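You operate a simulated robot arm through the tools that you are given. There is no shell and no other tool. Be economical: measure what you need, move in short steps, check, and stop when the job is done.

The job below is to be done with a simulated two-armed robot. You get a single attempt, and the scene is never put back.

JOB
Take the green cloth pad from the worktop of the drawer cabinet and put it on the job card there. Put the green strap roll on the top of the wooden crate away on the shelf of the lashing bench. Take the yellow pin from the drain tray and put it on the shelf of the lashing bench. Fetch the small white filter and stand it on the lashing bench. Fetch the white divider and set it on the panel shelf. Take the plug gauge from the top of the steel bench and leave it on the top of the low table. Put one of the collared posts from the top of the steel bench on top of the box part on the cleaning bench. The order is free. Set down upright: small white filter, plug gauge.

The check looks at the end state, three seconds after you hand in, the way a careful person would. Anything else that was tipped, shoved, dropped, spilled or broken makes it a failure. Flat cloth is picked up by pressing the open fingertips on it (5 to 10 N) and closing them slowly along it; thin cloth reads only 2 to 8 mm in the jaws.

ROBOT AND FRAMES
Two 7-joint arms with three-finger grippers on one trunk, on a base that drives. Base frame: it is fixed to the floor where the robot stands at the start and does not move with it; the origin is under the middle of the robot, x ahead of it, y to its left, z up; the surface under the hand at the start is at about z = 900. Units: mm, degrees, N and s.
The left shoulder is at the start at [30, 154, 1036], the right one opposite. With the tool pointing down near the work surface each hand reaches from about 100 to 600 mm from the robot's upright axis, wherever it stands, measured 20 degrees to its own side. Places, roughly: box part (12x17x11 cm) [-9100, 2000, 900]; collared post (5x5x17 cm) [-7500, 2000, 1000]; green cloth pad (7x7x6 cm) [600, -100, 900]; green strap roll (8x8x4 cm) [500, -5700, 500]; job card [500, 0, 1000]; lashing bench (15x26 cm) [-8980, -5220, 780]; panel shelf (71x16 cm) [-6260, -7840, 680]; pin [-9000, -9250, 750]; plug gauge [-7750, 2000, 1000]; shelf of the lashing bench [-9000, -5500, 400]; small white filter (5x5x12 cm) [-7200, -8300, 900]; top of the low table [-6900, -600, 400]; white divider (5x1x5 cm) [-4400, -4300, 800]. Payload 2.69 kg a hand.
Tool frame (each hand has its own): the origin (TCP) lies between the finger pads and is the grasp point; the fingertips stand 29 mm ahead of it; z points along the fingers, y is the line along which they close. Largest opening 120 mm; the body of the gripper starts 78 mm behind the TCP.
Orientation is that of the tool frame in the base frame, as a unit quaternion [w, x, y, z]. With the fingers straight down and closing along the base's y, the tool's x points along the base's -x, its y along +y and its z along -z.

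CONTROLS
- The arms move only by the tool send_rows. It takes "left_steps", "right_steps" or both (then of equal length, played together; a hand with none holds still); each is a list of rows, each a list of 7 numbers: the shift along the tool's x, y, z in units of 20 mm (1.0 is 20 mm), then the turn, a rotation vector about the tool's x, y, z in units of 4 degrees (1.0 is 4 degrees), then the gripper command, from -1 (shut) to 1 (fully open), values between in proportion. In form: [[dx, dy, dz, ax, ay, az, gripper], ...]. A call has 1 to 12 rows; each row shifts and turns the commanded pose from where the row before left it, along the tool's axes as they then stand. A call with a number of a shift or a turn outside -1 to 1 is refused whole. Rows are played at 5 a second. More than 50 mm and 8.6 degrees between two rows, or a gripper value outside its range, and nothing of the call is played. A pose out of reach is approached as far as the arm can. The call stops where the force on the tool passes 40 N (or 10 N more than at its start, if that is more) or the arm is blocked; 0.2 s more then pass. Each finger halts on what it meets, pressing with about 30 N; the grip force reading is that of the motor and also rises with nothing between the fingers. The clock runs only during rows and for 0.2 s after the last one: add rows that do not move to give the fingers time. The reply holds the time, the measured pose of the TCP, the force on the tool along the base axes, the opening and the grip force, in the units named above and with some noise, with the torque about the TCP (base axes, N m) and any sound that the robot's microphone picked up.
- Cameras (640 x 400 px; columns grow to the right, rows downward): "scene" is now at [139, -12.3, 1215.4]; the picture's right is [-0.12, -0.99, 0.00], its down [-0.28, 0.03, -0.96] and it looks along [0.95, -0.11, -0.28] (base axes); focal length 214 px, centre (320, 200). "left" rides on the left gripper at [63, 0, -104] in its tool frame; the picture's right is [0.00, 1.00, 0.00], its down [-0.83, 0.00, -0.56] and it looks along [-0.56, 0.00, 0.83] (tool axes); focal length 275 px, centre (320, 200). "right" rides on the right gripper at [63, 0, -104] in its tool frame; the picture's right is [0.00, 1.00, 0.00], its down [-0.83, 0.00, -0.56] and it looks along [-0.56, 0.00, 0.83] (tool axes); focal length 275 px, centre (320, 200). There is no depth. A picture from a camera that has moved, and an enlarged one, comes with that camera's place and axes in the base frame and with its lens.
- snapshot(camera): a new picture of that camera. No time passes.
- move_column(by): slides the trunk up (or, below 0, down) by that many mm; the arms and the scene camera ride with it, the base frame stays. It gives what a move gives, with no picture.
- base_move(legs): drives the robot by 1 to 6 legs, each [ahead, left, turn to the left] in mm, mm and degrees, along the robot's own axes; the way and the turn of a leg run together, so that a leg with both is an arc; at most 1500 mm and 180 degrees a leg. The arms and the cameras ride along, it lands a little off, and it stops where it bumps. It gives what a move gives.
- aim_head(pan, tilt): turns the head with the scene camera to pan (to the left, within 80 degrees either way) and tilt (down, from -29 to 69), counted from straight ahead of the robot. It gives what a move gives.
- inspect(camera, box): a new picture of the part [left, top, right, bottom] of that camera's present view, enlarged. No time passes.
- sign_off(): hands the job in; it is judged then, once.

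Work in short steps. Places have to be worked out from the pictures, the camera data and where the tool is seen: move nearer, look again, correct. Check each grasp and each placing, and mend what went wrong. You have 207 turns and 202 pictures in all, those below and enlarged ones among them. Open the grippers and draw the arms clear of the work before you hand the job in, unless the task says otherwise; then end with one line.

The tools are called after "Call:" as a command line: name --argument value ..., lists and objects as JSON in quotes. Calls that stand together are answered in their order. send_rows: Moves the arms, as the interface text tells. Its arguments: {"type":"object","properties":{"left_steps":{"type":"array","items":{"type":"array","items":{"type":"number"}}},"right_steps":{"type":"array","items":{"type":"array","items":{"type":"number"}}}},"required":[]} The other tools are called the same way: move_column (by) slides the trunk up or down; base_move (legs) drives the base; aim_head (pan, tilt) turns the head that bears the scene camera; snapshot (camera) takes a picture; inspect (camera, box) takes an enlarged picture of a part of a camera's view; sign_off () hands the job in.

At the start:

```text
time: 0.0
left_ee_pos: [339.4, 53.8, 1107.4]
left_tcp_rot: [0.001, -0.001, 1.0, 0.0]
left_contact_force: [-0.1, -0.3, 0.7]
left_wrist_torque: [0.04, 0.02, 0.01]
left_grip_width: 119.9
left_grip_force: 0.1
right_ee_pos: [304.7, -160.4, 1181.0]
right_tcp_rot: [0.001, 0.0, 1.0, 0.001]
right_contact_force: [0.7, 0.2, 0.0]
right_wrist_torque: [-0.03, 0.01, 0.0]
right_grip_width: 120.2
right_grip_force: 0.1
trunk travel left (down, up): [-400.0, 38.0]
robot x, y, heading: [-1.2, 3.2, -0.2]
head pan, tilt: [-6.7, 16.5]
```

scene: 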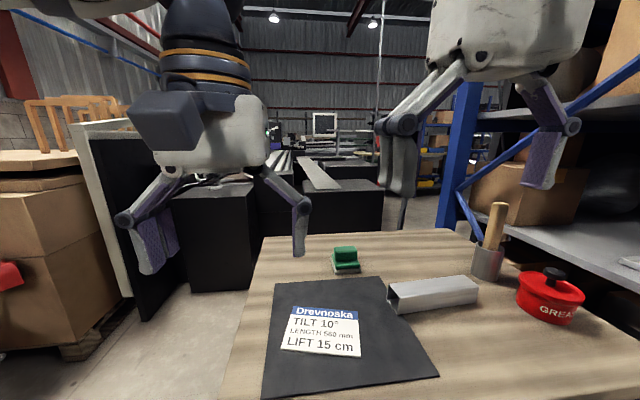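
right: 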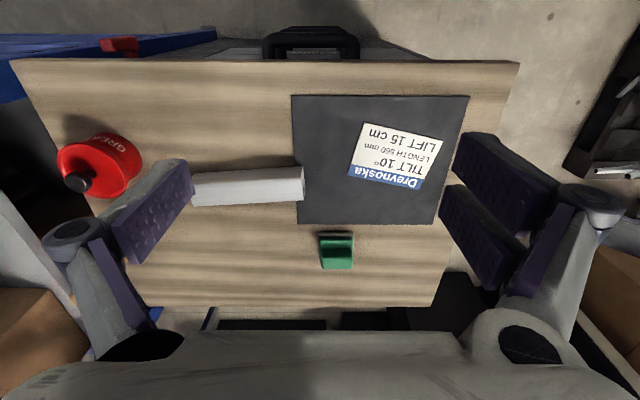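
left: 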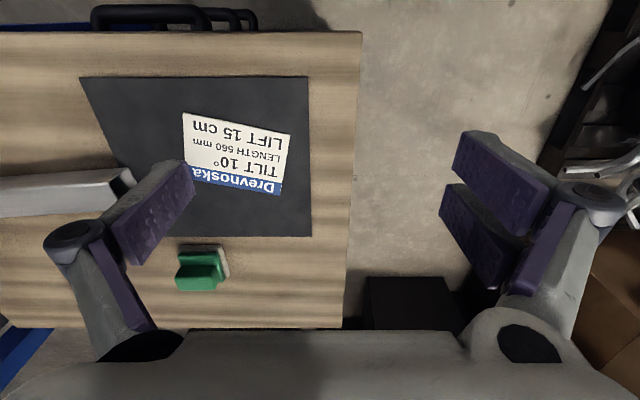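

I'll look closer at the green pad and the job card before moving.

Call:
inspect --camera "right" --box '[260, 80, 480, 300]'

Call:
inspect --camera "scene" --box '[250, 220, 450, 370]'

```text
1.82 times, centred on (370, 190) of right
camera zoom: at [240.2, -160.5, 1283.8], right [0.0, 1.0, 0.0], down [0.83, 0.0, 0.56], along [0.56, 0.0, -0.83], focal length 500 px, centre (229, 218)
```

zoom: 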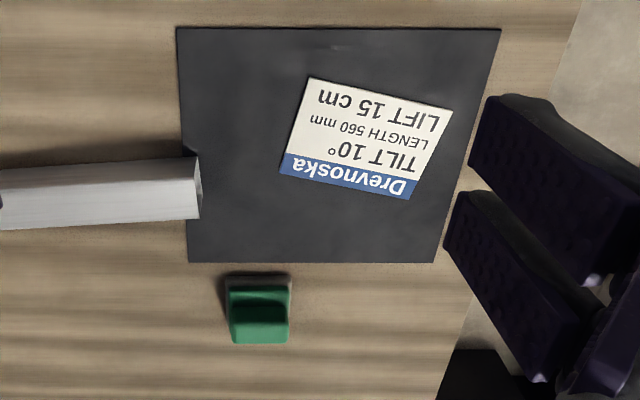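

```text
2.67 times, centred on (350, 295) of scene
camera zoom: at [139.0, -12.3, 1215.4], right [-0.12, -0.99, 0.0], down [-0.28, 0.03, -0.96], along [0.95, -0.11, -0.28], focal length 572 px, centre (240, -53)
```

zoom: 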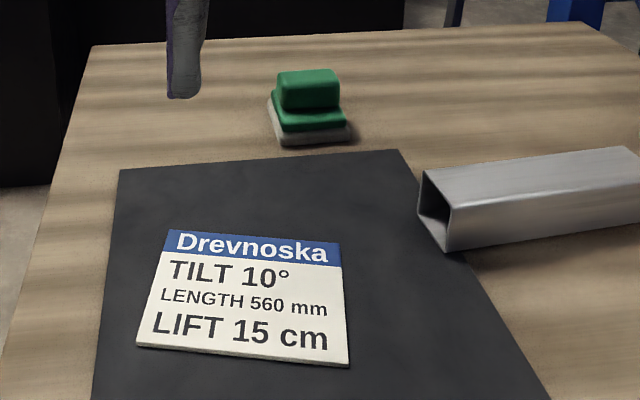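

Pad is judged at about [600,-130], handle top ~960; card centre ~[420,-47]. Move the right hand forward over the pad.

Call:
send_rows --right_steps '[[-1, 0.1, 0.4, 0, 0, 0, 1], [-1, 0.1, 0.5, 0, 0, 0, 1], [-1, 0.1, 0.5, 0, 0, 0, 1], [-1, 0.1, 0.5, 0, 0, 0, 1], [-1, 0.1, 0.5, 0, 0, 0, 1], [-1, 0.1, 0.5, 0, 0, 0, 1], [-1, 0.1, 0.5, 0, 0, 0, 1], [-1, 0.1, 0.5, 0, 0, 0, 1], [-1, 0.1, 0.5, 0, 0, 0, 1], [-1, 0.2, 0.5, 0, 0, 0, 1], [-1, 0.2, 0.5, 0, 0, 0, 1], [-1, 0.2, 0.5, 0, 0, 0, 1]]'

Call:
snapshot --camera "right"

Call:
snapshot --camera "scene"

```text
time: 2.6
left_ee_pos: [340.4, 53.2, 1107.4]
left_tcp_rot: [0.001, 0.0, 1.0, 0.0]
left_contact_force: [1.3, -0.8, -0.9]
left_wrist_torque: [0.01, 0.05, 0.01]
left_grip_width: 120.1
left_grip_force: 0.0
right_ee_pos: [532.4, -140.1, 1057.1]
right_tcp_rot: [0.0, -0.001, 1.0, 0.001]
right_contact_force: [0.2, -0.2, 0.0]
right_wrist_torque: [0.02, -0.02, 0.0]
right_grip_width: 119.7
right_grip_force: 0.1
right hand out of reach, approached as far as the arm can: row 12
trunk travel left (down, up): [-400.0, 38.0]
robot x, y, heading: [0.6, 0.0, 0.1]
head pan, tilt: [-6.7, 16.5]
```

```text
196 pictures are left
camera right: at [468.3, -139.7, 1161.0], right [-0.01, 1.0, 0.0], down [0.83, 0.0, 0.56], along [0.56, 0.0, -0.83], focal length 275 px, centre (320, 200)
```

right: 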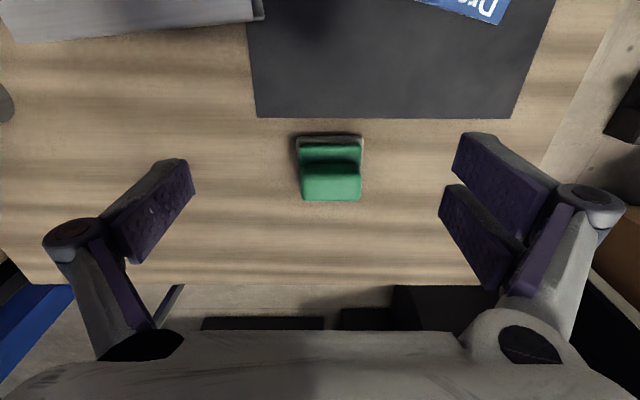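

```text
195 pictures are left
camera scene: at [139.4, -13.0, 1215.3], right [-0.12, -0.99, 0.0], down [-0.28, 0.03, -0.96], along [0.95, -0.11, -0.28], focal length 214 px, centre (320, 200)
```

scene: 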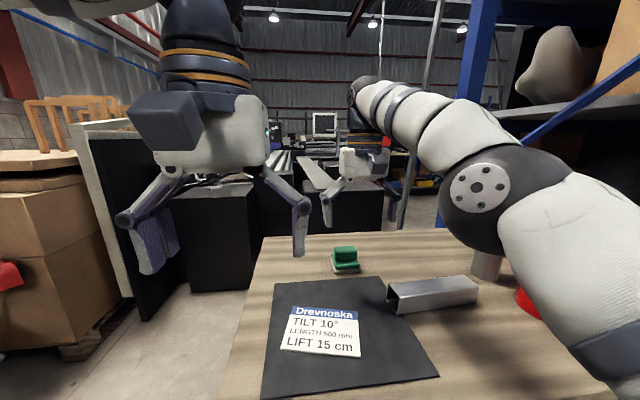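

The arm is at its limit at x≈532; the pad handle is at ≈[588,-131]. Drive ahead 80 mm.

Call:
base_move --legs '[[80, 0, 0]]'

Call:
snapshot --camera "right"

```text
time: 3.6
left_ee_pos: [420.5, 53.2, 1107.2]
left_tcp_rot: [0.0, -0.001, 1.0, -0.001]
left_contact_force: [0.0, -0.1, 1.1]
left_wrist_torque: [-0.01, 0.07, 0.03]
left_grip_width: 119.8
left_grip_force: 0.0
right_ee_pos: [614.2, -139.7, 1057.4]
right_tcp_rot: [0.0, 0.001, 1.0, 0.002]
right_contact_force: [-0.2, -0.6, -0.5]
right_wrist_torque: [0.0, 0.09, -0.04]
right_grip_width: 119.8
right_grip_force: 0.1
trunk travel left (down, up): [-400.0, 38.0]
robot x, y, heading: [77.1, 0.5, -0.1]
head pan, tilt: [-6.7, 16.5]
```

```text
194 pictures are left
camera right: at [549.1, -140.0, 1160.5], right [0.0, 1.0, 0.0], down [0.83, 0.0, 0.56], along [0.56, 0.0, -0.83], focal length 275 px, centre (320, 200)
```

right: 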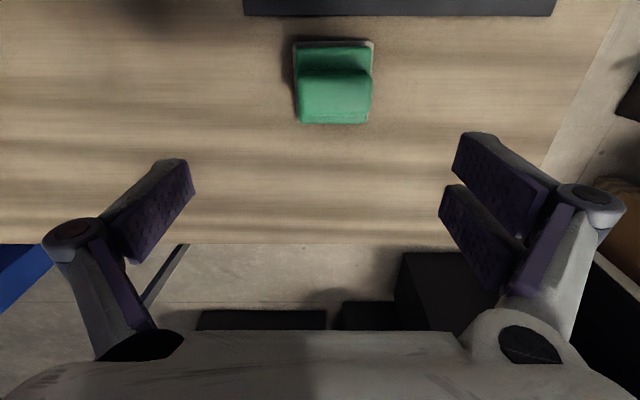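

Handle centre ≈[594,-130]. Shift there, descend to z≈952 and close.

Call:
send_rows --right_steps '[[1, 0.5, 0, 0, 0, 0, 1], [0, 0, 1, 0, 0, 0, 1], [0, 0, 1, 0, 0, 0, 1], [0, 0, 1, 0, 0, 0, 1], [0, 0, 1, 0, 0, 0, 1], [0, 0, 1, 0, 0, 0, 1], [0, 0, 0.25, 0, 0, 0, 1], [0, 0, 0, 0, 0, 0, 0.3], [0, 0, 0, 0, 0, 0, 0], [0, 0, 0, 0, 0, 0, -0.3], [0, 0, 0, 0, 0, 0, -0.5], [0, 0, 0, 0, 0, 0, -0.5]]'

Call:
snapshot --camera "right"

```text
time: 6.2
left_ee_pos: [420.0, 53.8, 1109.2]
left_tcp_rot: [0.001, -0.001, 1.0, -0.001]
left_contact_force: [-0.4, 0.1, -0.5]
left_wrist_torque: [0.0, 0.02, 0.01]
left_grip_width: 120.2
left_grip_force: 0.0
right_ee_pos: [592.2, -128.5, 954.9]
right_tcp_rot: [0.001, 0.002, 1.0, 0.001]
right_contact_force: [-0.3, -0.4, -0.5]
right_wrist_torque: [0.0, 0.0, 0.03]
right_grip_width: 55.3
right_grip_force: 29.7
trunk travel left (down, up): [-400.0, 38.0]
robot x, y, heading: [81.7, -2.2, -0.2]
head pan, tilt: [-6.7, 16.5]
```

```text
193 pictures are left
camera right: at [529.1, -128.6, 1056.8], right [0.0, 1.0, 0.0], down [0.83, 0.0, 0.56], along [0.56, 0.0, -0.83], focal length 275 px, centre (320, 200)
```

right: 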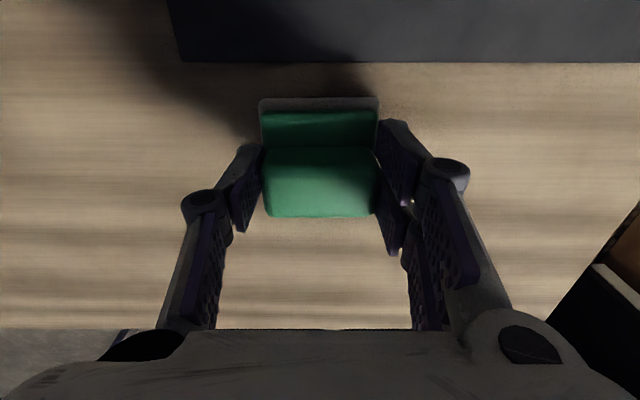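

Held at 55 mm. Lift it while moving the left hand out of the way to the left, then carry toward the card.

Call:
send_rows --left_steps '[[0, 1, 0, 0, 0, 0, 1], [0, 1, 0, 0, 0, 0, 1], [0, 1, 0, 0, 0, 0, 1], [0, 1, 0, 0, 0, 0, 1], [0, 1, 0, 0, 0, 0, 1], [0, 1, 0, 0, 0, 0, 1], [0, 1, 0, 0, 0, 0, 1], [0, 1, 0, 0, 0, 0, 1], [0.5, 0, 0, 0, 0, 0, 1], [0.5, 0, 0, 0, 0, 0, 1], [0, 0, 0, 0, 0, 0, 1], [0, 0, 0, 0, 0, 0, 1]]' --right_steps '[[0, 0, -1, 0, 0, 0, -0.5], [0, 0, -1, 0, 0, 0, -0.5], [0, 0, -1, 0, 0, 0, -0.5], [1, 0, 0, 0, 0, 0, -0.5], [1, 0.5, 0, 0, 0, 0, -0.5], [1, 0.5, 0, 0, 0, 0, -0.5], [1, 0.5, 0, 0, 0, 0, -0.5], [1, 0.5, 0, 0, 0, 0, -0.5], [1, 0.5, 0, 0, 0, 0, -0.5], [1, 0.5, 0, 0, 0, 0, -0.5], [0, 0.5, 0, 0, 0, 0, -0.5], [0, 0, 0, 0, 0, 0, -0.5]]'

Call:
snapshot --camera "right"

Call:
snapshot --camera "scene"

```text
time: 8.8
left_ee_pos: [398.3, 213.9, 1109.0]
left_tcp_rot: [0.001, 0.001, 1.0, 0.0]
left_contact_force: [-0.2, -0.6, -0.2]
left_wrist_torque: [-0.04, -0.01, 0.02]
left_grip_width: 120.0
left_grip_force: 0.0
right_ee_pos: [452.2, -58.6, 1015.0]
right_tcp_rot: [0.0, 0.001, 1.0, 0.001]
right_contact_force: [0.7, 0.3, 0.1]
right_wrist_torque: [0.02, 0.03, 0.04]
right_grip_width: 55.6
right_grip_force: 30.0
trunk travel left (down, up): [-400.0, 38.0]
robot x, y, heading: [76.1, -0.3, -0.1]
head pan, tilt: [-6.7, 16.5]
```

```text
192 pictures are left
camera right: at [387.7, -59.0, 1117.5], right [0.0, 1.0, 0.0], down [0.83, 0.0, 0.56], along [0.56, 0.0, -0.83], focal length 275 px, centre (320, 200)
```

right: 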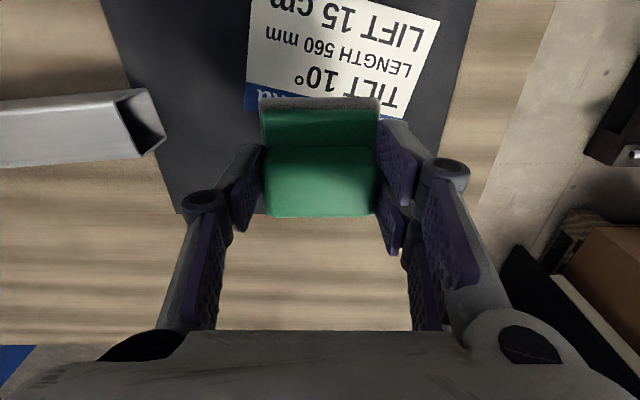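

```text
191 pictures are left
camera scene: at [218.5, -12.8, 1215.4], right [-0.12, -0.99, 0.0], down [-0.28, 0.03, -0.96], along [0.95, -0.11, -0.28], focal length 214 px, centre (320, 200)
```

scene: 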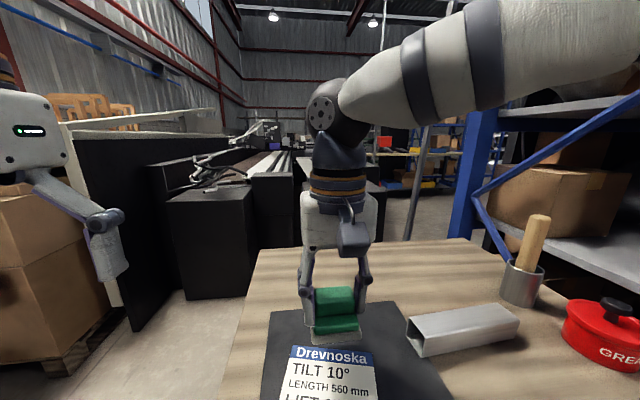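

Card centre works out at ≈[419,-48]. Align and lower to z≈958.

Call:
send_rows --right_steps '[[0.85, 0.25, 0, 0, 0, 0, -0.5], [0.85, 0.25, 0, 0, 0, 0, -0.5], [0, 0, 1, 0, 0, 0, -0.5], [0, 0, 1, 0, 0, 0, -0.5], [0, 0, 0.5, 0, 0, 0, -0.5], [0, 0, 0.2, 0, 0, 0, -0.5], [0, 0, 0.1, 0, 0, 0, -0.5], [0, 0, 0, 0, 0, 0, -0.5]]'

Call:
snapshot --camera "right"

Call:
snapshot --camera "scene"

```text
time: 10.7
left_ee_pos: [397.1, 213.7, 1109.4]
left_tcp_rot: [0.003, 0.0, 1.0, -0.001]
left_contact_force: [-0.2, 0.2, -0.6]
left_wrist_torque: [-0.02, -0.02, -0.03]
left_grip_width: 120.1
left_grip_force: 0.1
right_ee_pos: [416.5, -48.6, 959.6]
right_tcp_rot: [0.004, 0.001, 1.0, 0.002]
right_contact_force: [-1.1, -1.3, 37.1]
right_wrist_torque: [-0.04, -0.21, 0.25]
right_grip_width: 55.9
right_grip_force: 30.1
trunk travel left (down, up): [-400.0, 38.0]
robot x, y, heading: [81.0, 1.6, -0.3]
head pan, tilt: [-6.7, 16.5]
```

```text
190 pictures are left
camera right: at [351.5, -49.0, 1062.4], right [0.0, 1.0, 0.0], down [0.83, 0.0, 0.56], along [0.56, 0.01, -0.83], focal length 275 px, centre (320, 200)
```

right: 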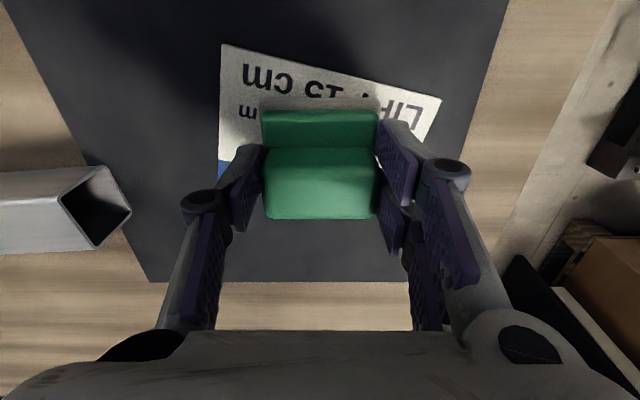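

```text
189 pictures are left
camera scene: at [216.5, -12.6, 1216.0], right [-0.12, -0.99, 0.0], down [-0.28, 0.03, -0.96], along [0.95, -0.11, -0.28], focal length 214 px, centre (320, 200)
```

scene: 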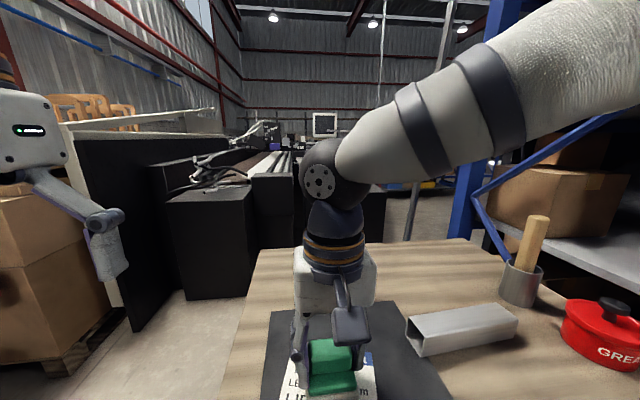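

Pad is seated on the card (37 N). Relieve slightly, release and lift clear.

Call:
send_rows --right_steps '[[0, 0, -0.1, 0, 0, 0, -0.5], [0, 0, 0, 0, 0, 0, 0.1], [0, 0, 0, 0, 0, 0, 0.5], [0, 0, 0, 0, 0, 0, 0.9], [0, 0, 0, 0, 0, 0, 0.9], [0, 0, -1, 0, 0, 0, 0.9], [0, 0, -1, 0, 0, 0, 0.9], [0, 0, -1, 0, 0, 0, 0.9], [0, 0, -1, 0, 0, 0, 0.9], [0, 0, -1, 0, 0, 0, 0.9], [1, 0, -1, 0, 0, 0, 0.9], [1, 0, -1, 0, 0, 0, 0.9]]'

Call:
snapshot --camera "right"

Call:
aim_head --pan -70 --tilt 10

Call:
snapshot --camera "scene"

Call:
aim_head --pan 70 --tilt 10

Call:
snapshot --camera "scene"

```text
time: 13.2
left_ee_pos: [398.6, 213.5, 1109.1]
left_tcp_rot: [0.001, -0.001, 1.0, -0.001]
left_contact_force: [-0.4, -0.6, -0.1]
left_wrist_torque: [-0.01, 0.0, 0.01]
left_grip_width: 120.0
left_grip_force: 0.1
right_ee_pos: [374.9, -50.7, 1101.9]
right_tcp_rot: [0.001, 0.001, 1.0, 0.001]
right_contact_force: [-0.9, 0.0, 0.3]
right_wrist_torque: [0.03, 0.0, -0.02]
right_grip_width: 114.3
right_grip_force: 0.0
trunk travel left (down, up): [-400.0, 38.0]
robot x, y, heading: [75.8, 3.4, -0.1]
head pan, tilt: [-6.7, 16.5]
```

```text
188 pictures are left
camera right: at [311.7, -49.9, 1204.3], right [0.0, 1.0, 0.0], down [0.83, 0.0, 0.56], along [0.56, 0.0, -0.83], focal length 275 px, centre (320, 200)
```

right: 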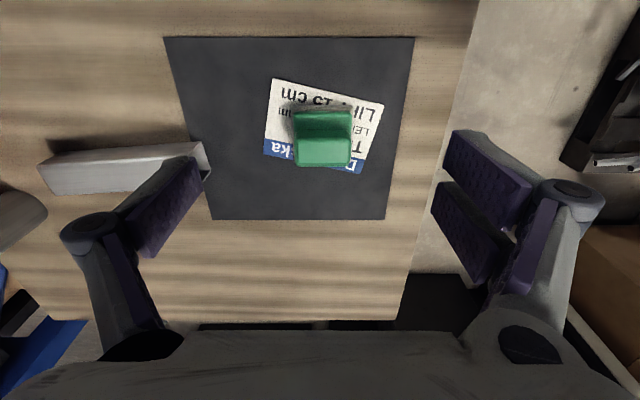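

```text
time: 14.6
left_ee_pos: [398.6, 214.0, 1107.8]
left_tcp_rot: [0.0, 0.0, 1.0, -0.001]
left_contact_force: [0.1, -0.8, -0.3]
left_wrist_torque: [0.02, -0.01, 0.0]
left_grip_width: 120.0
left_grip_force: 0.1
right_ee_pos: [376.3, -49.2, 1101.3]
right_tcp_rot: [0.001, 0.001, 1.0, 0.001]
right_contact_force: [0.7, -0.2, -0.3]
right_wrist_torque: [0.0, 0.01, 0.01]
right_grip_width: 113.6
right_grip_force: 0.0
trunk travel left (down, up): [-400.0, 38.0]
robot x, y, heading: [76.5, -1.3, 0.0]
head pan, tilt: [-70.0, 10.0]
```

```text
187 pictures are left
camera scene: at [157.6, -89.1, 1226.0], right [-0.94, -0.34, 0.0], down [-0.06, 0.16, -0.98], along [0.34, -0.93, -0.17], focal length 214 px, centre (320, 200)
```

scene: 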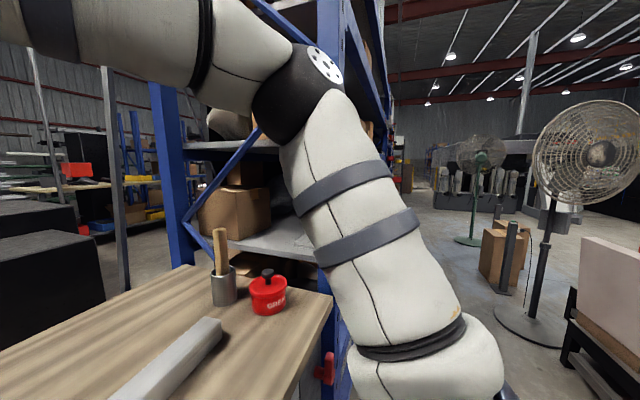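

```text
time: 16.8
left_ee_pos: [399.1, 214.1, 1107.9]
left_tcp_rot: [0.001, 0.0, 1.0, -0.001]
left_contact_force: [-0.3, -0.9, 0.1]
left_wrist_torque: [0.0, 0.02, 0.0]
left_grip_width: 119.8
left_grip_force: 0.0
right_ee_pos: [376.4, -49.3, 1102.3]
right_tcp_rot: [0.001, 0.001, 1.0, 0.001]
right_contact_force: [0.3, 0.4, -1.3]
right_wrist_torque: [0.0, -0.01, -0.01]
right_grip_width: 114.1
right_grip_force: 0.0
trunk travel left (down, up): [-400.0, 38.0]
robot x, y, heading: [77.3, -0.4, 0.0]
head pan, tilt: [70.0, 10.0]
```

```text
186 pictures are left
camera scene: at [157.9, 85.6, 1226.0], right [0.94, -0.34, 0.0], down [-0.06, -0.16, -0.98], along [0.34, 0.92, -0.17], focal length 214 px, centre (320, 200)
```

scene: 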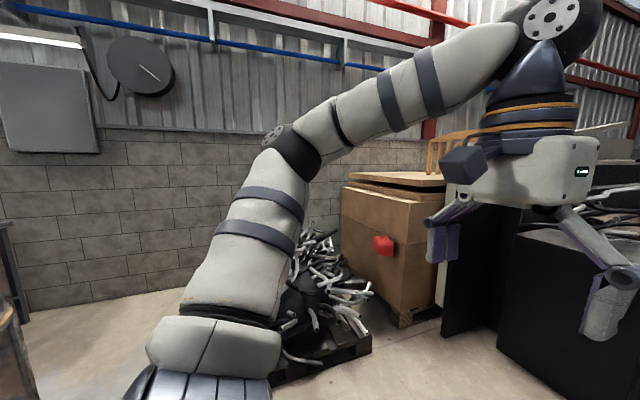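

Pad rests on the card. Back off, pull arms in, and turn right to look towards the crate.

Call:
send_rows --left_steps '[[1, -0.5, -1, 0, 0, 0, 1], [1, 0, -1, 0, 0, 0, 1], [1, 0, -1, 0, 0, 0, 1], [1, 0, -1, 0, 0, 0, 1], [1, 0, 0, 0, 0, 0, 1]]' --right_steps '[[1, -1, -1, 0, 0, 0, 1], [1, -1, -1, 0, 0, 0, 1], [1, -1, -1, 0, 0, 0, 1], [1, -1, -1, 0, 0, 0, 1], [0, -1, 0, 0, 0, 0, 1]]'

Call:
base_move --legs '[[-450, 0, 0], [0, 0, -90]]'

Call:
aim_head --pan 0 --tilt 12

Call:
snapshot --camera "scene"

Call:
aim_head --pan 70 --tilt 12

Call:
snapshot --camera "scene"

Call:
aim_head --pan -70 --tilt 12

Call:
snapshot --camera "scene"

```text
time: 18.0
left_ee_pos: [304.0, 181.2, 1155.4]
left_tcp_rot: [0.0, 0.001, 1.0, -0.001]
left_contact_force: [0.2, -1.2, 0.6]
left_wrist_torque: [-0.02, 0.0, 0.0]
left_grip_width: 120.1
left_grip_force: 0.0
left hand out of reach, approached as far as the arm can: row 3, 4, 5
right_ee_pos: [299.9, -146.7, 1176.4]
right_tcp_rot: [0.001, 0.001, 1.0, 0.002]
right_contact_force: [-0.4, -1.5, -0.1]
right_wrist_torque: [-0.01, -0.02, 0.03]
right_grip_width: 119.9
right_grip_force: 0.0
right hand out of reach, approached as far as the arm can: row 5
trunk travel left (down, up): [-400.0, 38.0]
robot x, y, heading: [80.5, 0.2, -0.0]
head pan, tilt: [70.0, 10.0]
```

```text
time: 20.1
left_ee_pos: [-17.5, 138.6, 1156.1]
left_tcp_rot: [0.002, -0.006, 1.0, 0.0]
left_contact_force: [-0.4, -1.4, 0.6]
left_wrist_torque: [0.17, -0.08, -0.03]
left_grip_width: 120.2
left_grip_force: 0.0
right_ee_pos: [-20.4, -189.7, 1176.2]
right_tcp_rot: [0.002, -0.004, 1.0, 0.002]
right_contact_force: [-0.4, -2.4, 0.6]
right_wrist_torque: [0.13, -0.09, 0.01]
right_grip_width: 119.9
right_grip_force: 0.0
trunk travel left (down, up): [-400.0, 38.0]
robot x, y, heading: [-239.9, -43.5, 0.4]
head pan, tilt: [70.0, 10.0]
stopped in leg 1: the robot was blocked; the commanded pose is now the measured one
```

```text
time: 21.5
left_ee_pos: [-16.1, 144.9, 1154.3]
left_tcp_rot: [0.0, -0.006, 1.0, -0.002]
left_contact_force: [-0.4, 0.3, -0.6]
left_wrist_torque: [-0.02, 0.01, 0.0]
left_grip_width: 120.1
left_grip_force: 0.2
right_ee_pos: [-16.8, -183.3, 1176.0]
right_tcp_rot: [0.0, -0.005, 1.0, 0.0]
right_contact_force: [0.5, 0.3, -0.4]
right_wrist_torque: [0.05, 0.06, 0.02]
right_grip_width: 119.9
right_grip_force: 0.0
trunk travel left (down, up): [-400.0, 38.0]
robot x, y, heading: [-238.1, -40.4, 0.3]
head pan, tilt: [0.0, 12.0]
```

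```text
185 pictures are left
camera scene: at [-98.6, -41.0, 1222.7], right [0.01, -1.0, 0.0], down [-0.21, 0.0, -0.98], along [0.98, 0.01, -0.21], focal length 214 px, centre (320, 200)
```

scene: 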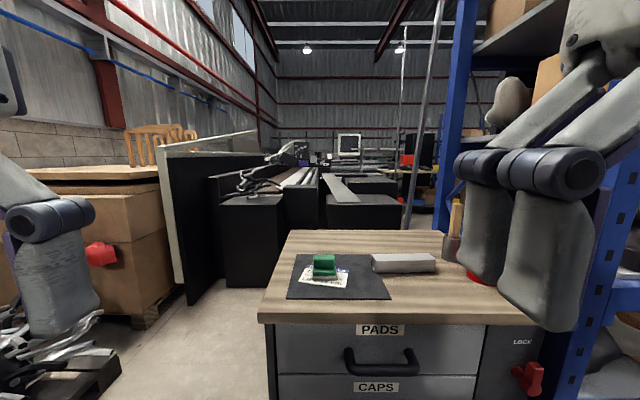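

```text
time: 22.9
left_ee_pos: [-13.9, 145.0, 1155.2]
left_tcp_rot: [0.0, -0.006, 1.0, -0.002]
left_contact_force: [0.3, -0.1, 0.0]
left_wrist_torque: [0.0, 0.0, 0.0]
left_grip_width: 119.9
left_grip_force: 0.0
right_ee_pos: [-17.8, -183.8, 1175.7]
right_tcp_rot: [0.001, -0.005, 1.0, 0.001]
right_contact_force: [0.7, -0.7, 0.8]
right_wrist_torque: [0.01, 0.03, 0.01]
right_grip_width: 120.0
right_grip_force: 0.0
trunk travel left (down, up): [-400.0, 38.0]
robot x, y, heading: [-243.7, -41.8, 0.5]
head pan, tilt: [70.0, 12.0]
```

```text
184 pictures are left
camera scene: at [-160.5, 46.0, 1222.7], right [0.94, -0.34, 0.0], down [-0.07, -0.2, -0.98], along [0.33, 0.92, -0.21], focal length 214 px, centre (320, 200)
```

scene: 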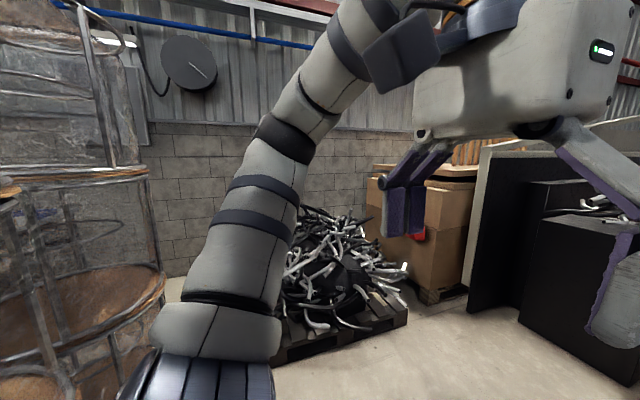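

```text
time: 25.2
left_ee_pos: [-15.0, 145.2, 1155.2]
left_tcp_rot: [0.0, -0.006, 1.0, -0.002]
left_contact_force: [0.9, -0.5, -0.2]
left_wrist_torque: [-0.01, -0.01, 0.0]
left_grip_width: 120.1
left_grip_force: 0.1
right_ee_pos: [-17.1, -183.5, 1175.7]
right_tcp_rot: [0.001, -0.004, 1.0, 0.0]
right_contact_force: [0.4, 0.6, 0.5]
right_wrist_torque: [0.0, 0.02, -0.03]
right_grip_width: 120.0
right_grip_force: 0.0
trunk travel left (down, up): [-400.0, 38.0]
robot x, y, heading: [-240.0, -41.6, 0.5]
head pan, tilt: [-70.0, 12.0]
```

```text
183 pictures are left
camera scene: at [-159.3, -129.2, 1222.7], right [-0.94, -0.35, 0.0], down [-0.07, 0.19, -0.98], along [0.34, -0.92, -0.21], focal length 214 px, centre (320, 200)
```

scene: 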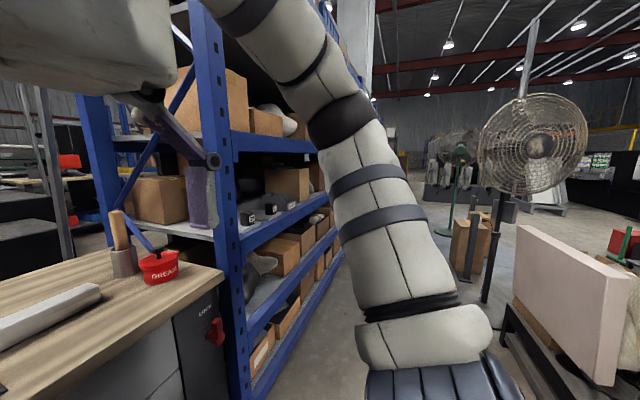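

Blocked behind at x≈-240. The corridor toward -y (between the rack at x≥540 and cart at x≤-600) is open; I'll strafe right, then turn right.

Call:
base_move --legs '[[60, -400, 0], [100, -200, 0], [0, 0, -90]]'

Call:
aim_head --pan 0 --tilt 15

Call:
snapshot --camera "scene"

```text
time: 33.0
left_ee_pos: [175.4, -673.1, 1176.4]
left_tcp_rot: [0.038, 0.484, 0.873, -0.044]
left_contact_force: [0.3, 0.5, -0.2]
left_wrist_torque: [0.0, -0.02, 0.0]
left_grip_width: 119.9
left_grip_force: 0.1
right_ee_pos: [-99.6, -853.7, 1182.7]
right_tcp_rot: [0.014, 0.479, 0.877, -0.009]
right_contact_force: [0.5, 0.4, -0.3]
right_wrist_torque: [-0.04, 0.02, 0.01]
right_grip_width: 120.1
right_grip_force: 0.1
trunk travel left (down, up): [-400.0, 38.0]
robot x, y, heading: [-81.9, -625.9, -57.3]
head pan, tilt: [-70.0, 12.0]
stopped in leg 3: the robot was blocked; the commanded pose is now the measured one
```

```text
time: 34.5
left_ee_pos: [174.3, -673.1, 1175.9]
left_tcp_rot: [0.038, 0.486, 0.872, -0.044]
left_contact_force: [0.9, 1.2, 0.2]
left_wrist_torque: [-0.02, 0.03, 0.0]
left_grip_width: 119.9
left_grip_force: 0.2
right_ee_pos: [-100.0, -855.7, 1184.1]
right_tcp_rot: [0.015, 0.481, 0.877, -0.011]
right_contact_force: [-0.4, 0.1, -0.2]
right_wrist_torque: [-0.01, 0.02, -0.01]
right_grip_width: 120.0
right_grip_force: 0.0
trunk travel left (down, up): [-400.0, 38.0]
robot x, y, heading: [-82.1, -631.7, -57.6]
head pan, tilt: [0.0, 15.0]
```

```text
182 pictures are left
camera scene: at [-22.1, -709.6, 1222.3], right [-0.84, -0.54, 0.01], down [-0.13, 0.19, -0.97], along [0.52, -0.82, -0.23], focal length 214 px, centre (320, 200)
```

scene: 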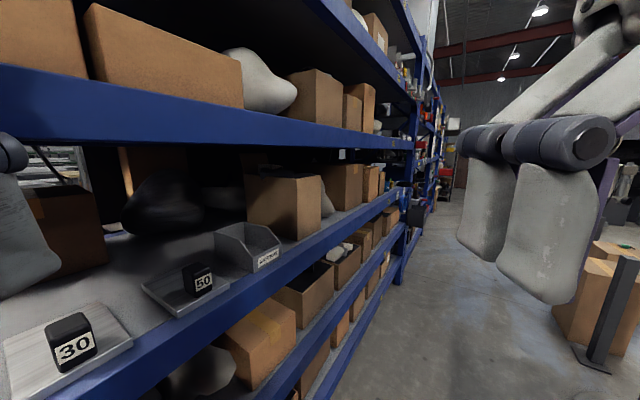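

Rack front is nearer than thought (x≈340); shift ~120 mm away from it and finish the turn.

Call:
base_move --legs '[[-64, -101, 0], [0, 0, -32]]'

Call:
snapshot --camera "scene"

Call:
aim_head --pan -75 --tilt 25

Call:
snapshot --camera "scene"

Call:
aim_head --pan 75 --tilt 25

Call:
snapshot --camera "scene"

```text
time: 37.4
left_ee_pos: [-14.4, -843.7, 1167.3]
left_tcp_rot: [0.012, 0.708, 0.706, -0.031]
left_contact_force: [-0.3, 0.5, -0.1]
left_wrist_torque: [-0.03, 0.01, 0.03]
left_grip_width: 119.8
left_grip_force: 0.2
right_ee_pos: [-343.0, -850.5, 1175.6]
right_tcp_rot: [0.001, 0.706, 0.709, -0.001]
right_contact_force: [-0.6, 0.9, 0.4]
right_wrist_torque: [0.0, 0.0, -0.01]
right_grip_width: 120.2
right_grip_force: 0.1
trunk travel left (down, up): [-400.0, 38.0]
robot x, y, heading: [-198.3, -630.3, -89.7]
head pan, tilt: [0.0, 15.0]
```

```text
181 pictures are left
camera scene: at [-199.1, -769.1, 1217.8], right [-1.0, 0.0, 0.0], down [0.0, 0.26, -0.97], along [0.0, -0.97, -0.26], focal length 214 px, centre (320, 200)
```

scene: 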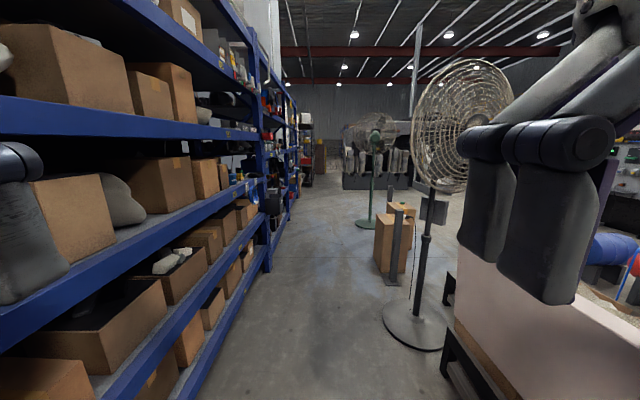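

```text
time: 38.9
left_ee_pos: [-13.0, -844.7, 1166.5]
left_tcp_rot: [0.012, 0.709, 0.705, -0.031]
left_contact_force: [-0.3, 0.4, 0.4]
left_wrist_torque: [-0.03, -0.03, 0.0]
left_grip_width: 119.7
left_grip_force: 0.1
right_ee_pos: [-343.5, -849.9, 1175.7]
right_tcp_rot: [0.001, 0.706, 0.708, -0.001]
right_contact_force: [-0.2, 0.6, -0.1]
right_wrist_torque: [-0.02, -0.03, -0.05]
right_grip_width: 120.0
right_grip_force: 0.0
trunk travel left (down, up): [-400.0, 38.0]
robot x, y, heading: [-201.7, -628.2, -89.8]
head pan, tilt: [-75.0, 25.0]
```

```text
180 pictures are left
camera scene: at [-288.2, -699.7, 1201.6], right [-0.26, 0.97, 0.0], down [0.41, 0.11, -0.91], along [-0.87, -0.24, -0.42], focal length 214 px, centre (320, 200)
```

scene: 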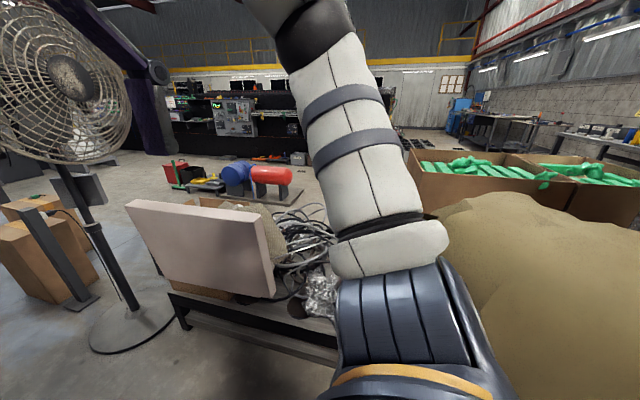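

```text
time: 41.3
left_ee_pos: [-13.1, -845.0, 1166.5]
left_tcp_rot: [0.012, 0.708, 0.705, -0.031]
left_contact_force: [0.1, -0.1, 0.1]
left_wrist_torque: [-0.01, -0.02, -0.03]
left_grip_width: 120.3
left_grip_force: 0.1
right_ee_pos: [-345.1, -849.0, 1175.6]
right_tcp_rot: [0.001, 0.706, 0.708, -0.001]
right_contact_force: [-0.4, 0.7, -0.5]
right_wrist_torque: [-0.03, 0.02, 0.0]
right_grip_width: 119.9
right_grip_force: 0.1
trunk travel left (down, up): [-400.0, 38.0]
robot x, y, heading: [-201.8, -626.3, -90.0]
head pan, tilt: [75.0, 25.0]
```

```text
179 pictures are left
camera scene: at [-110.2, -699.5, 1201.6], right [-0.26, -0.97, 0.0], down [-0.41, 0.11, -0.91], along [0.88, -0.23, -0.42], focal length 214 px, centre (320, 200)
```

scene: 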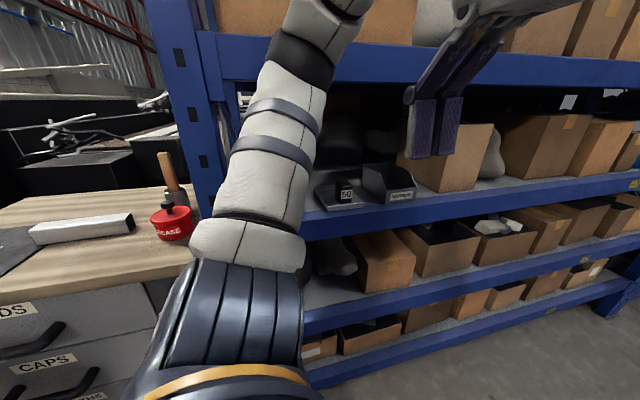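

The corridor centre is x≈-110. Drive along it toward -y.

Call:
base_move --legs '[[300, 80, 0], [1500, 0, 0], [1000, 0, 0]]'

Call:
aim_head --pan 15 --tilt 15

Call:
snapshot --camera "scene"

Call:
aim_head --pan -55 --tilt 15

Call:
snapshot --camera "scene"

```text
time: 43.6
left_ee_pos: [30.5, -1133.4, 1174.1]
left_tcp_rot: [0.035, 0.715, 0.698, -0.019]
left_contact_force: [0.3, -1.5, -0.3]
left_wrist_torque: [0.01, 0.02, -0.01]
left_grip_width: 120.2
left_grip_force: 0.1
right_ee_pos: [-294.1, -1138.2, 1175.9]
right_tcp_rot: [0.014, 0.707, 0.708, 0.003]
right_contact_force: [0.4, -0.4, 0.2]
right_wrist_torque: [0.03, 0.0, -0.02]
right_grip_width: 119.8
right_grip_force: 0.1
trunk travel left (down, up): [-400.0, 38.0]
robot x, y, heading: [-124.9, -927.7, -89.8]
head pan, tilt: [75.0, 25.0]
stopped in leg 2: the robot was blocked; the commanded pose is now the measured one
```

```text
time: 44.9
left_ee_pos: [29.1, -1134.0, 1171.7]
left_tcp_rot: [0.034, 0.716, 0.698, -0.019]
left_contact_force: [-0.7, -0.5, -0.6]
left_wrist_torque: [0.04, -0.01, -0.01]
left_grip_width: 120.3
left_grip_force: 0.0
right_ee_pos: [-294.5, -1137.8, 1175.9]
right_tcp_rot: [0.014, 0.707, 0.707, 0.004]
right_contact_force: [0.1, 0.6, 0.2]
right_wrist_torque: [0.0, 0.01, -0.02]
right_grip_width: 120.0
right_grip_force: 0.0
trunk travel left (down, up): [-400.0, 38.0]
robot x, y, heading: [-122.3, -933.9, -90.0]
head pan, tilt: [15.0, 15.0]
```

```text
178 pictures are left
camera scene: at [-125.7, -1055.4, 1219.6], right [-0.97, -0.26, -0.02], down [-0.04, 0.24, -0.97], along [0.25, -0.94, -0.24], focal length 214 px, centre (320, 200)
```

scene: 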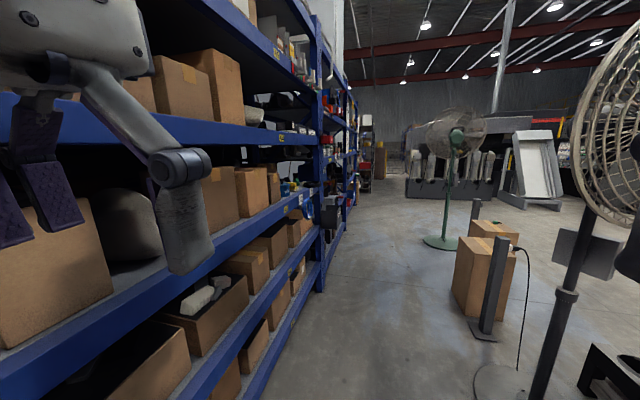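

```text
time: 46.4
left_ee_pos: [30.1, -1134.8, 1172.0]
left_tcp_rot: [0.035, 0.715, 0.698, -0.019]
left_contact_force: [-0.2, -0.1, -0.3]
left_wrist_torque: [-0.01, 0.0, -0.01]
left_grip_width: 120.1
left_grip_force: 0.0
right_ee_pos: [-293.9, -1139.1, 1174.6]
right_tcp_rot: [0.014, 0.707, 0.708, 0.004]
right_contact_force: [0.2, 0.0, -0.5]
right_wrist_torque: [0.0, 0.01, 0.01]
right_grip_width: 120.0
right_grip_force: 0.1
trunk travel left (down, up): [-400.0, 38.0]
robot x, y, heading: [-118.8, -934.9, -89.9]
head pan, tilt: [-55.0, 15.0]
```

```text
177 pictures are left
camera scene: at [-226.4, -1019.2, 1216.9], right [-0.57, 0.82, -0.02], down [0.24, 0.14, -0.96], along [-0.79, -0.56, -0.27], focal length 214 px, centre (320, 200)
```

scene: 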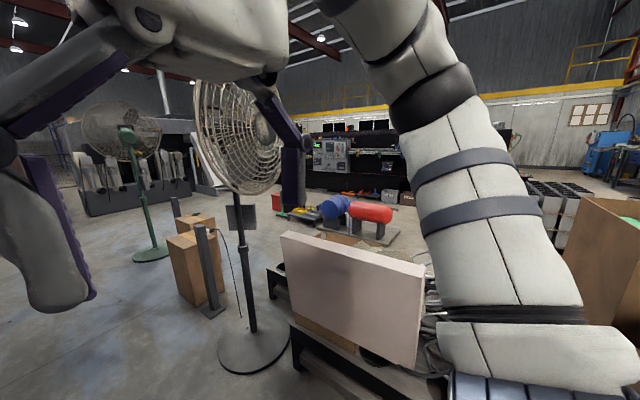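

The left arm's elbow seems to brush the rack. Shift away right 60 mm, then reach both hands forward to narrow the elbows.

Call:
base_move --legs '[[-30, -80, 0]]'

Call:
send_rows --left_steps '[[-1, -0.3, 0, 0, 0, 0, 1], [-1, -0.3, 0, 0, 0, 0, 1], [-1, -0.3, 0, 0, 0, 0, 1], [-1, -0.3, 0, 0, 0, 0, 1], [-1, -0.2, 0.2, 0, 0, 0, 1], [-1, -0.2, 0.2, 0, 0, 0, 1], [-1, -0.2, 0.2, 0, 0, 0, 1], [-1, -0.2, 0.3, 0, 0, 0, 1], [-1, 0, 0.3, 0, 0, 0, 1], [-1, 0, 0.3, 0, 0, 0, 1]]' --right_steps '[[-1, 0.3, 0, 0, 0, 0, 1], [-1, 0.3, 0, 0, 0, 0, 1], [-1, 0.3, 0, 0, 0, 0, 1], [-1, 0.3, 0, 0, 0, 0, 1], [-1, 0.2, 0.2, 0, 0, 0, 1], [-1, 0.2, 0.2, 0, 0, 0, 1], [-1, 0.2, 0.2, 0, 0, 0, 1], [-1, 0.2, 0.3, 0, 0, 0, 1], [-1, 0, 0.3, 0, 0, 0, 1], [-1, 0, 0.3, 0, 0, 0, 1]]'

Call:
aim_head --pan 75 --tilt 0

Call:
snapshot --camera "scene"

```text
time: 47.6
left_ee_pos: [-20.6, -1120.2, 1166.9]
left_tcp_rot: [0.019, 0.713, 0.7, -0.026]
left_contact_force: [-1.0, 0.0, 0.5]
left_wrist_torque: [0.0, -0.03, 0.01]
left_grip_width: 120.0
left_grip_force: 0.0
right_ee_pos: [-347.9, -1124.8, 1175.4]
right_tcp_rot: [0.001, 0.707, 0.707, 0.0]
right_contact_force: [-1.0, 0.2, -0.2]
right_wrist_torque: [0.0, -0.03, -0.01]
right_grip_width: 120.0
right_grip_force: 0.1
trunk travel left (down, up): [-400.0, 38.0]
robot x, y, heading: [-204.6, -903.8, -89.9]
head pan, tilt: [-55.0, 15.0]
```

```text
time: 49.8
left_ee_pos: [-66.1, -1319.8, 1150.6]
left_tcp_rot: [0.019, 0.713, 0.701, -0.026]
left_contact_force: [-0.7, -0.2, 0.7]
left_wrist_torque: [-0.01, -0.04, 0.0]
left_grip_width: 120.0
left_grip_force: 0.0
right_ee_pos: [-307.2, -1323.6, 1144.6]
right_tcp_rot: [0.0, 0.706, 0.708, 0.0]
right_contact_force: [0.7, 0.2, -0.4]
right_wrist_torque: [0.03, 0.01, 0.0]
right_grip_width: 119.9
right_grip_force: 0.2
trunk travel left (down, up): [-400.0, 38.0]
robot x, y, heading: [-207.1, -901.4, -90.0]
head pan, tilt: [-55.0, 15.0]
```

```text
time: 52.0
left_ee_pos: [-66.3, -1318.4, 1150.7]
left_tcp_rot: [0.019, 0.713, 0.7, -0.027]
left_contact_force: [-0.1, -0.3, 0.5]
left_wrist_torque: [0.0, -0.02, -0.01]
left_grip_width: 120.1
left_grip_force: 0.0
right_ee_pos: [-307.5, -1323.8, 1143.7]
right_tcp_rot: [0.001, 0.707, 0.708, 0.0]
right_contact_force: [0.1, 0.6, -0.6]
right_wrist_torque: [0.01, -0.03, 0.02]
right_grip_width: 120.3
right_grip_force: 0.1
trunk travel left (down, up): [-400.0, 38.0]
robot x, y, heading: [-203.5, -906.4, -90.1]
head pan, tilt: [75.0, 0.0]
```

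```text
176 pictures are left
camera scene: at [-115.2, -974.0, 1242.0], right [-0.26, -0.97, 0.0], down [0.0, 0.0, -1.0], along [0.97, -0.26, 0.0], focal length 214 px, centre (320, 200)
```

scene: 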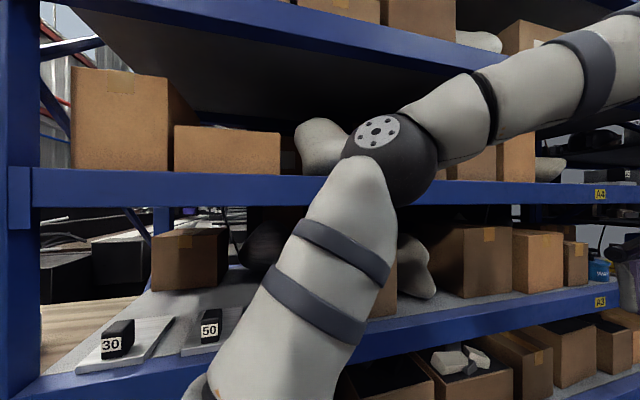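

Elbows are narrower now. Continue along the corridor at x≈-190.

Call:
base_move --legs '[[1500, 20, 0], [1400, 0, 0]]'

Call:
aim_head --pan 20 --tilt 15

Call:
snapshot --camera "scene"

Call:
aim_head --pan -50 --tilt 15

Call:
snapshot --camera "scene"

```text
refused: leg 1 is longer than a leg can be; nothing moved
```

```text
time: 53.2
left_ee_pos: [-67.1, -1319.3, 1151.2]
left_tcp_rot: [0.018, 0.713, 0.7, -0.026]
left_contact_force: [0.6, -0.2, -1.1]
left_wrist_torque: [0.05, -0.01, 0.01]
left_grip_width: 120.2
left_grip_force: 0.0
right_ee_pos: [-307.3, -1322.6, 1144.4]
right_tcp_rot: [0.0, 0.706, 0.708, -0.001]
right_contact_force: [-0.5, -1.1, 0.3]
right_wrist_torque: [0.01, -0.02, -0.02]
right_grip_width: 119.8
right_grip_force: 0.1
trunk travel left (down, up): [-400.0, 38.0]
robot x, y, heading: [-203.2, -904.0, -90.1]
head pan, tilt: [20.0, 15.0]
```

```text
175 pictures are left
camera scene: at [-170.2, -1038.3, 1217.9], right [-0.94, -0.34, 0.0], down [-0.09, 0.24, -0.97], along [0.33, -0.91, -0.26], focal length 214 px, centre (320, 200)
```

scene: 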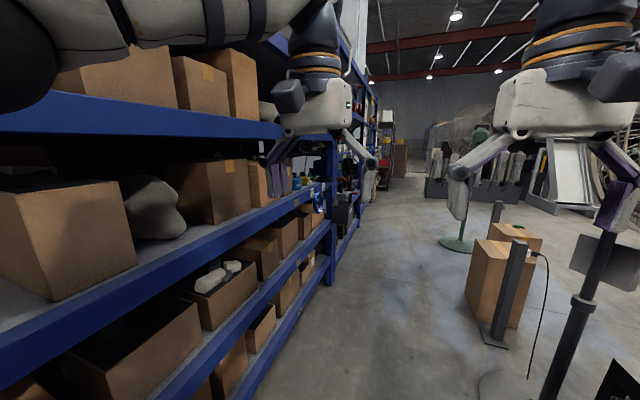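

```text
time: 54.6
left_ee_pos: [-67.3, -1318.3, 1151.9]
left_tcp_rot: [0.018, 0.713, 0.701, -0.026]
left_contact_force: [-0.8, 0.3, -0.1]
left_wrist_torque: [0.01, 0.0, -0.01]
left_grip_width: 120.3
left_grip_force: 0.1
right_ee_pos: [-307.3, -1323.6, 1145.4]
right_tcp_rot: [0.0, 0.707, 0.708, -0.001]
right_contact_force: [-0.3, 0.1, 0.2]
right_wrist_torque: [0.01, 0.01, 0.02]
right_grip_width: 120.1
right_grip_force: 0.0
trunk travel left (down, up): [-400.0, 38.0]
robot x, y, heading: [-205.3, -905.2, -90.3]
head pan, tilt: [-50.0, 15.0]
```

```text
174 pictures are left
camera scene: at [-273.7, -1010.5, 1217.8], right [-0.64, 0.77, 0.0], down [0.2, 0.17, -0.97], along [-0.74, -0.62, -0.26], focal length 214 px, centre (320, 200)
```

scene: 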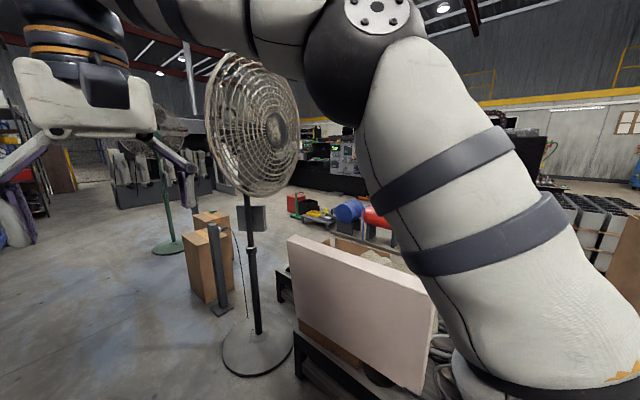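

Leg slightly too long; split it and go on.

Call:
base_move --legs '[[1400, 20, 0], [1400, 0, 0]]'

Call:
aim_head --pan 20 --tilt 15

Call:
snapshot --camera "scene"

Call:
aim_head --pan -50 --tilt 15

Call:
snapshot --camera "scene"

```text
time: 68.2
left_ee_pos: [12.1, -4126.7, 1150.5]
left_tcp_rot: [0.019, 0.703, 0.71, -0.026]
left_contact_force: [0.3, -0.5, 0.9]
left_wrist_torque: [0.03, 0.02, 0.0]
left_grip_width: 120.1
left_grip_force: 0.0
right_ee_pos: [-228.9, -4136.7, 1142.9]
right_tcp_rot: [0.001, 0.698, 0.716, 0.0]
right_contact_force: [-0.2, 0.5, -0.3]
right_wrist_torque: [0.02, -0.05, 0.01]
right_grip_width: 119.9
right_grip_force: 0.0
trunk travel left (down, up): [-400.0, 38.0]
robot x, y, heading: [-137.0, -3715.5, -88.8]
head pan, tilt: [-50.0, 15.0]
```

```text
time: 69.6
left_ee_pos: [12.3, -4127.3, 1150.4]
left_tcp_rot: [0.018, 0.704, 0.71, -0.026]
left_contact_force: [-0.1, 0.1, -0.3]
left_wrist_torque: [0.03, 0.0, 0.03]
left_grip_width: 120.0
left_grip_force: 0.1
right_ee_pos: [-228.5, -4137.6, 1143.3]
right_tcp_rot: [0.001, 0.697, 0.717, -0.001]
right_contact_force: [-0.2, -0.2, 0.0]
right_wrist_torque: [-0.02, 0.03, 0.01]
right_grip_width: 120.3
right_grip_force: 0.1
trunk travel left (down, up): [-400.0, 38.0]
robot x, y, heading: [-134.7, -3714.9, -88.6]
head pan, tilt: [20.0, 15.0]
```

```text
173 pictures are left
camera scene: at [-99.2, -3848.7, 1217.8], right [-0.93, -0.37, 0.0], down [-0.09, 0.24, -0.97], along [0.35, -0.9, -0.26], focal length 214 px, centre (320, 200)
```

scene: 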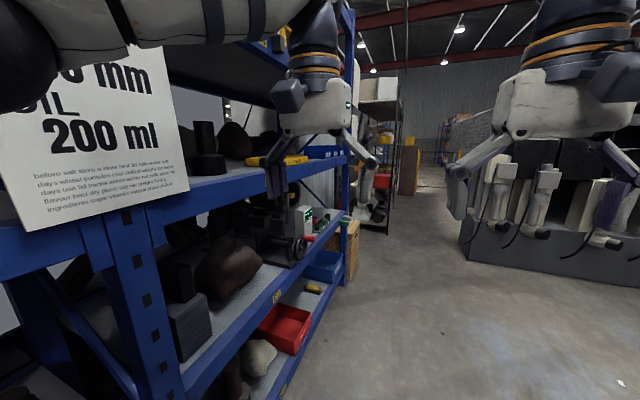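

```text
time: 71.0
left_ee_pos: [11.6, -4127.2, 1150.4]
left_tcp_rot: [0.018, 0.704, 0.709, -0.026]
left_contact_force: [-0.2, 0.1, 0.7]
left_wrist_torque: [-0.02, 0.02, -0.01]
left_grip_width: 120.0
left_grip_force: 0.0
right_ee_pos: [-228.7, -4137.5, 1145.0]
right_tcp_rot: [0.001, 0.697, 0.717, -0.001]
right_contact_force: [0.3, 0.0, 0.5]
right_wrist_torque: [-0.02, 0.02, -0.01]
right_grip_width: 120.1
right_grip_force: 0.0
trunk travel left (down, up): [-400.0, 38.0]
robot x, y, heading: [-137.1, -3717.0, -88.5]
head pan, tilt: [-50.0, 15.0]
```

```text
172 pictures are left
camera scene: at [-203.3, -3823.7, 1217.8], right [-0.66, 0.75, 0.0], down [0.19, 0.17, -0.97], along [-0.72, -0.64, -0.26], focal length 214 px, centre (320, 200)
```

scene: 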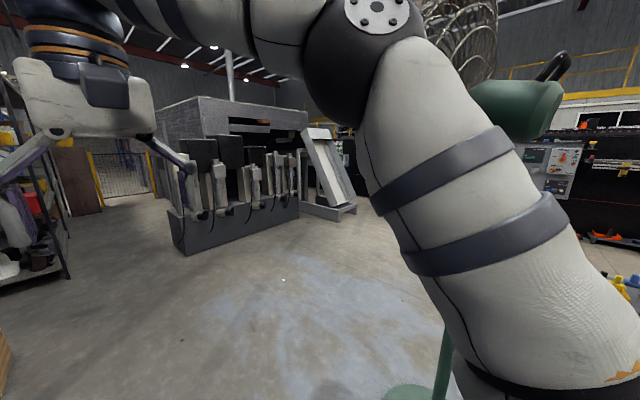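

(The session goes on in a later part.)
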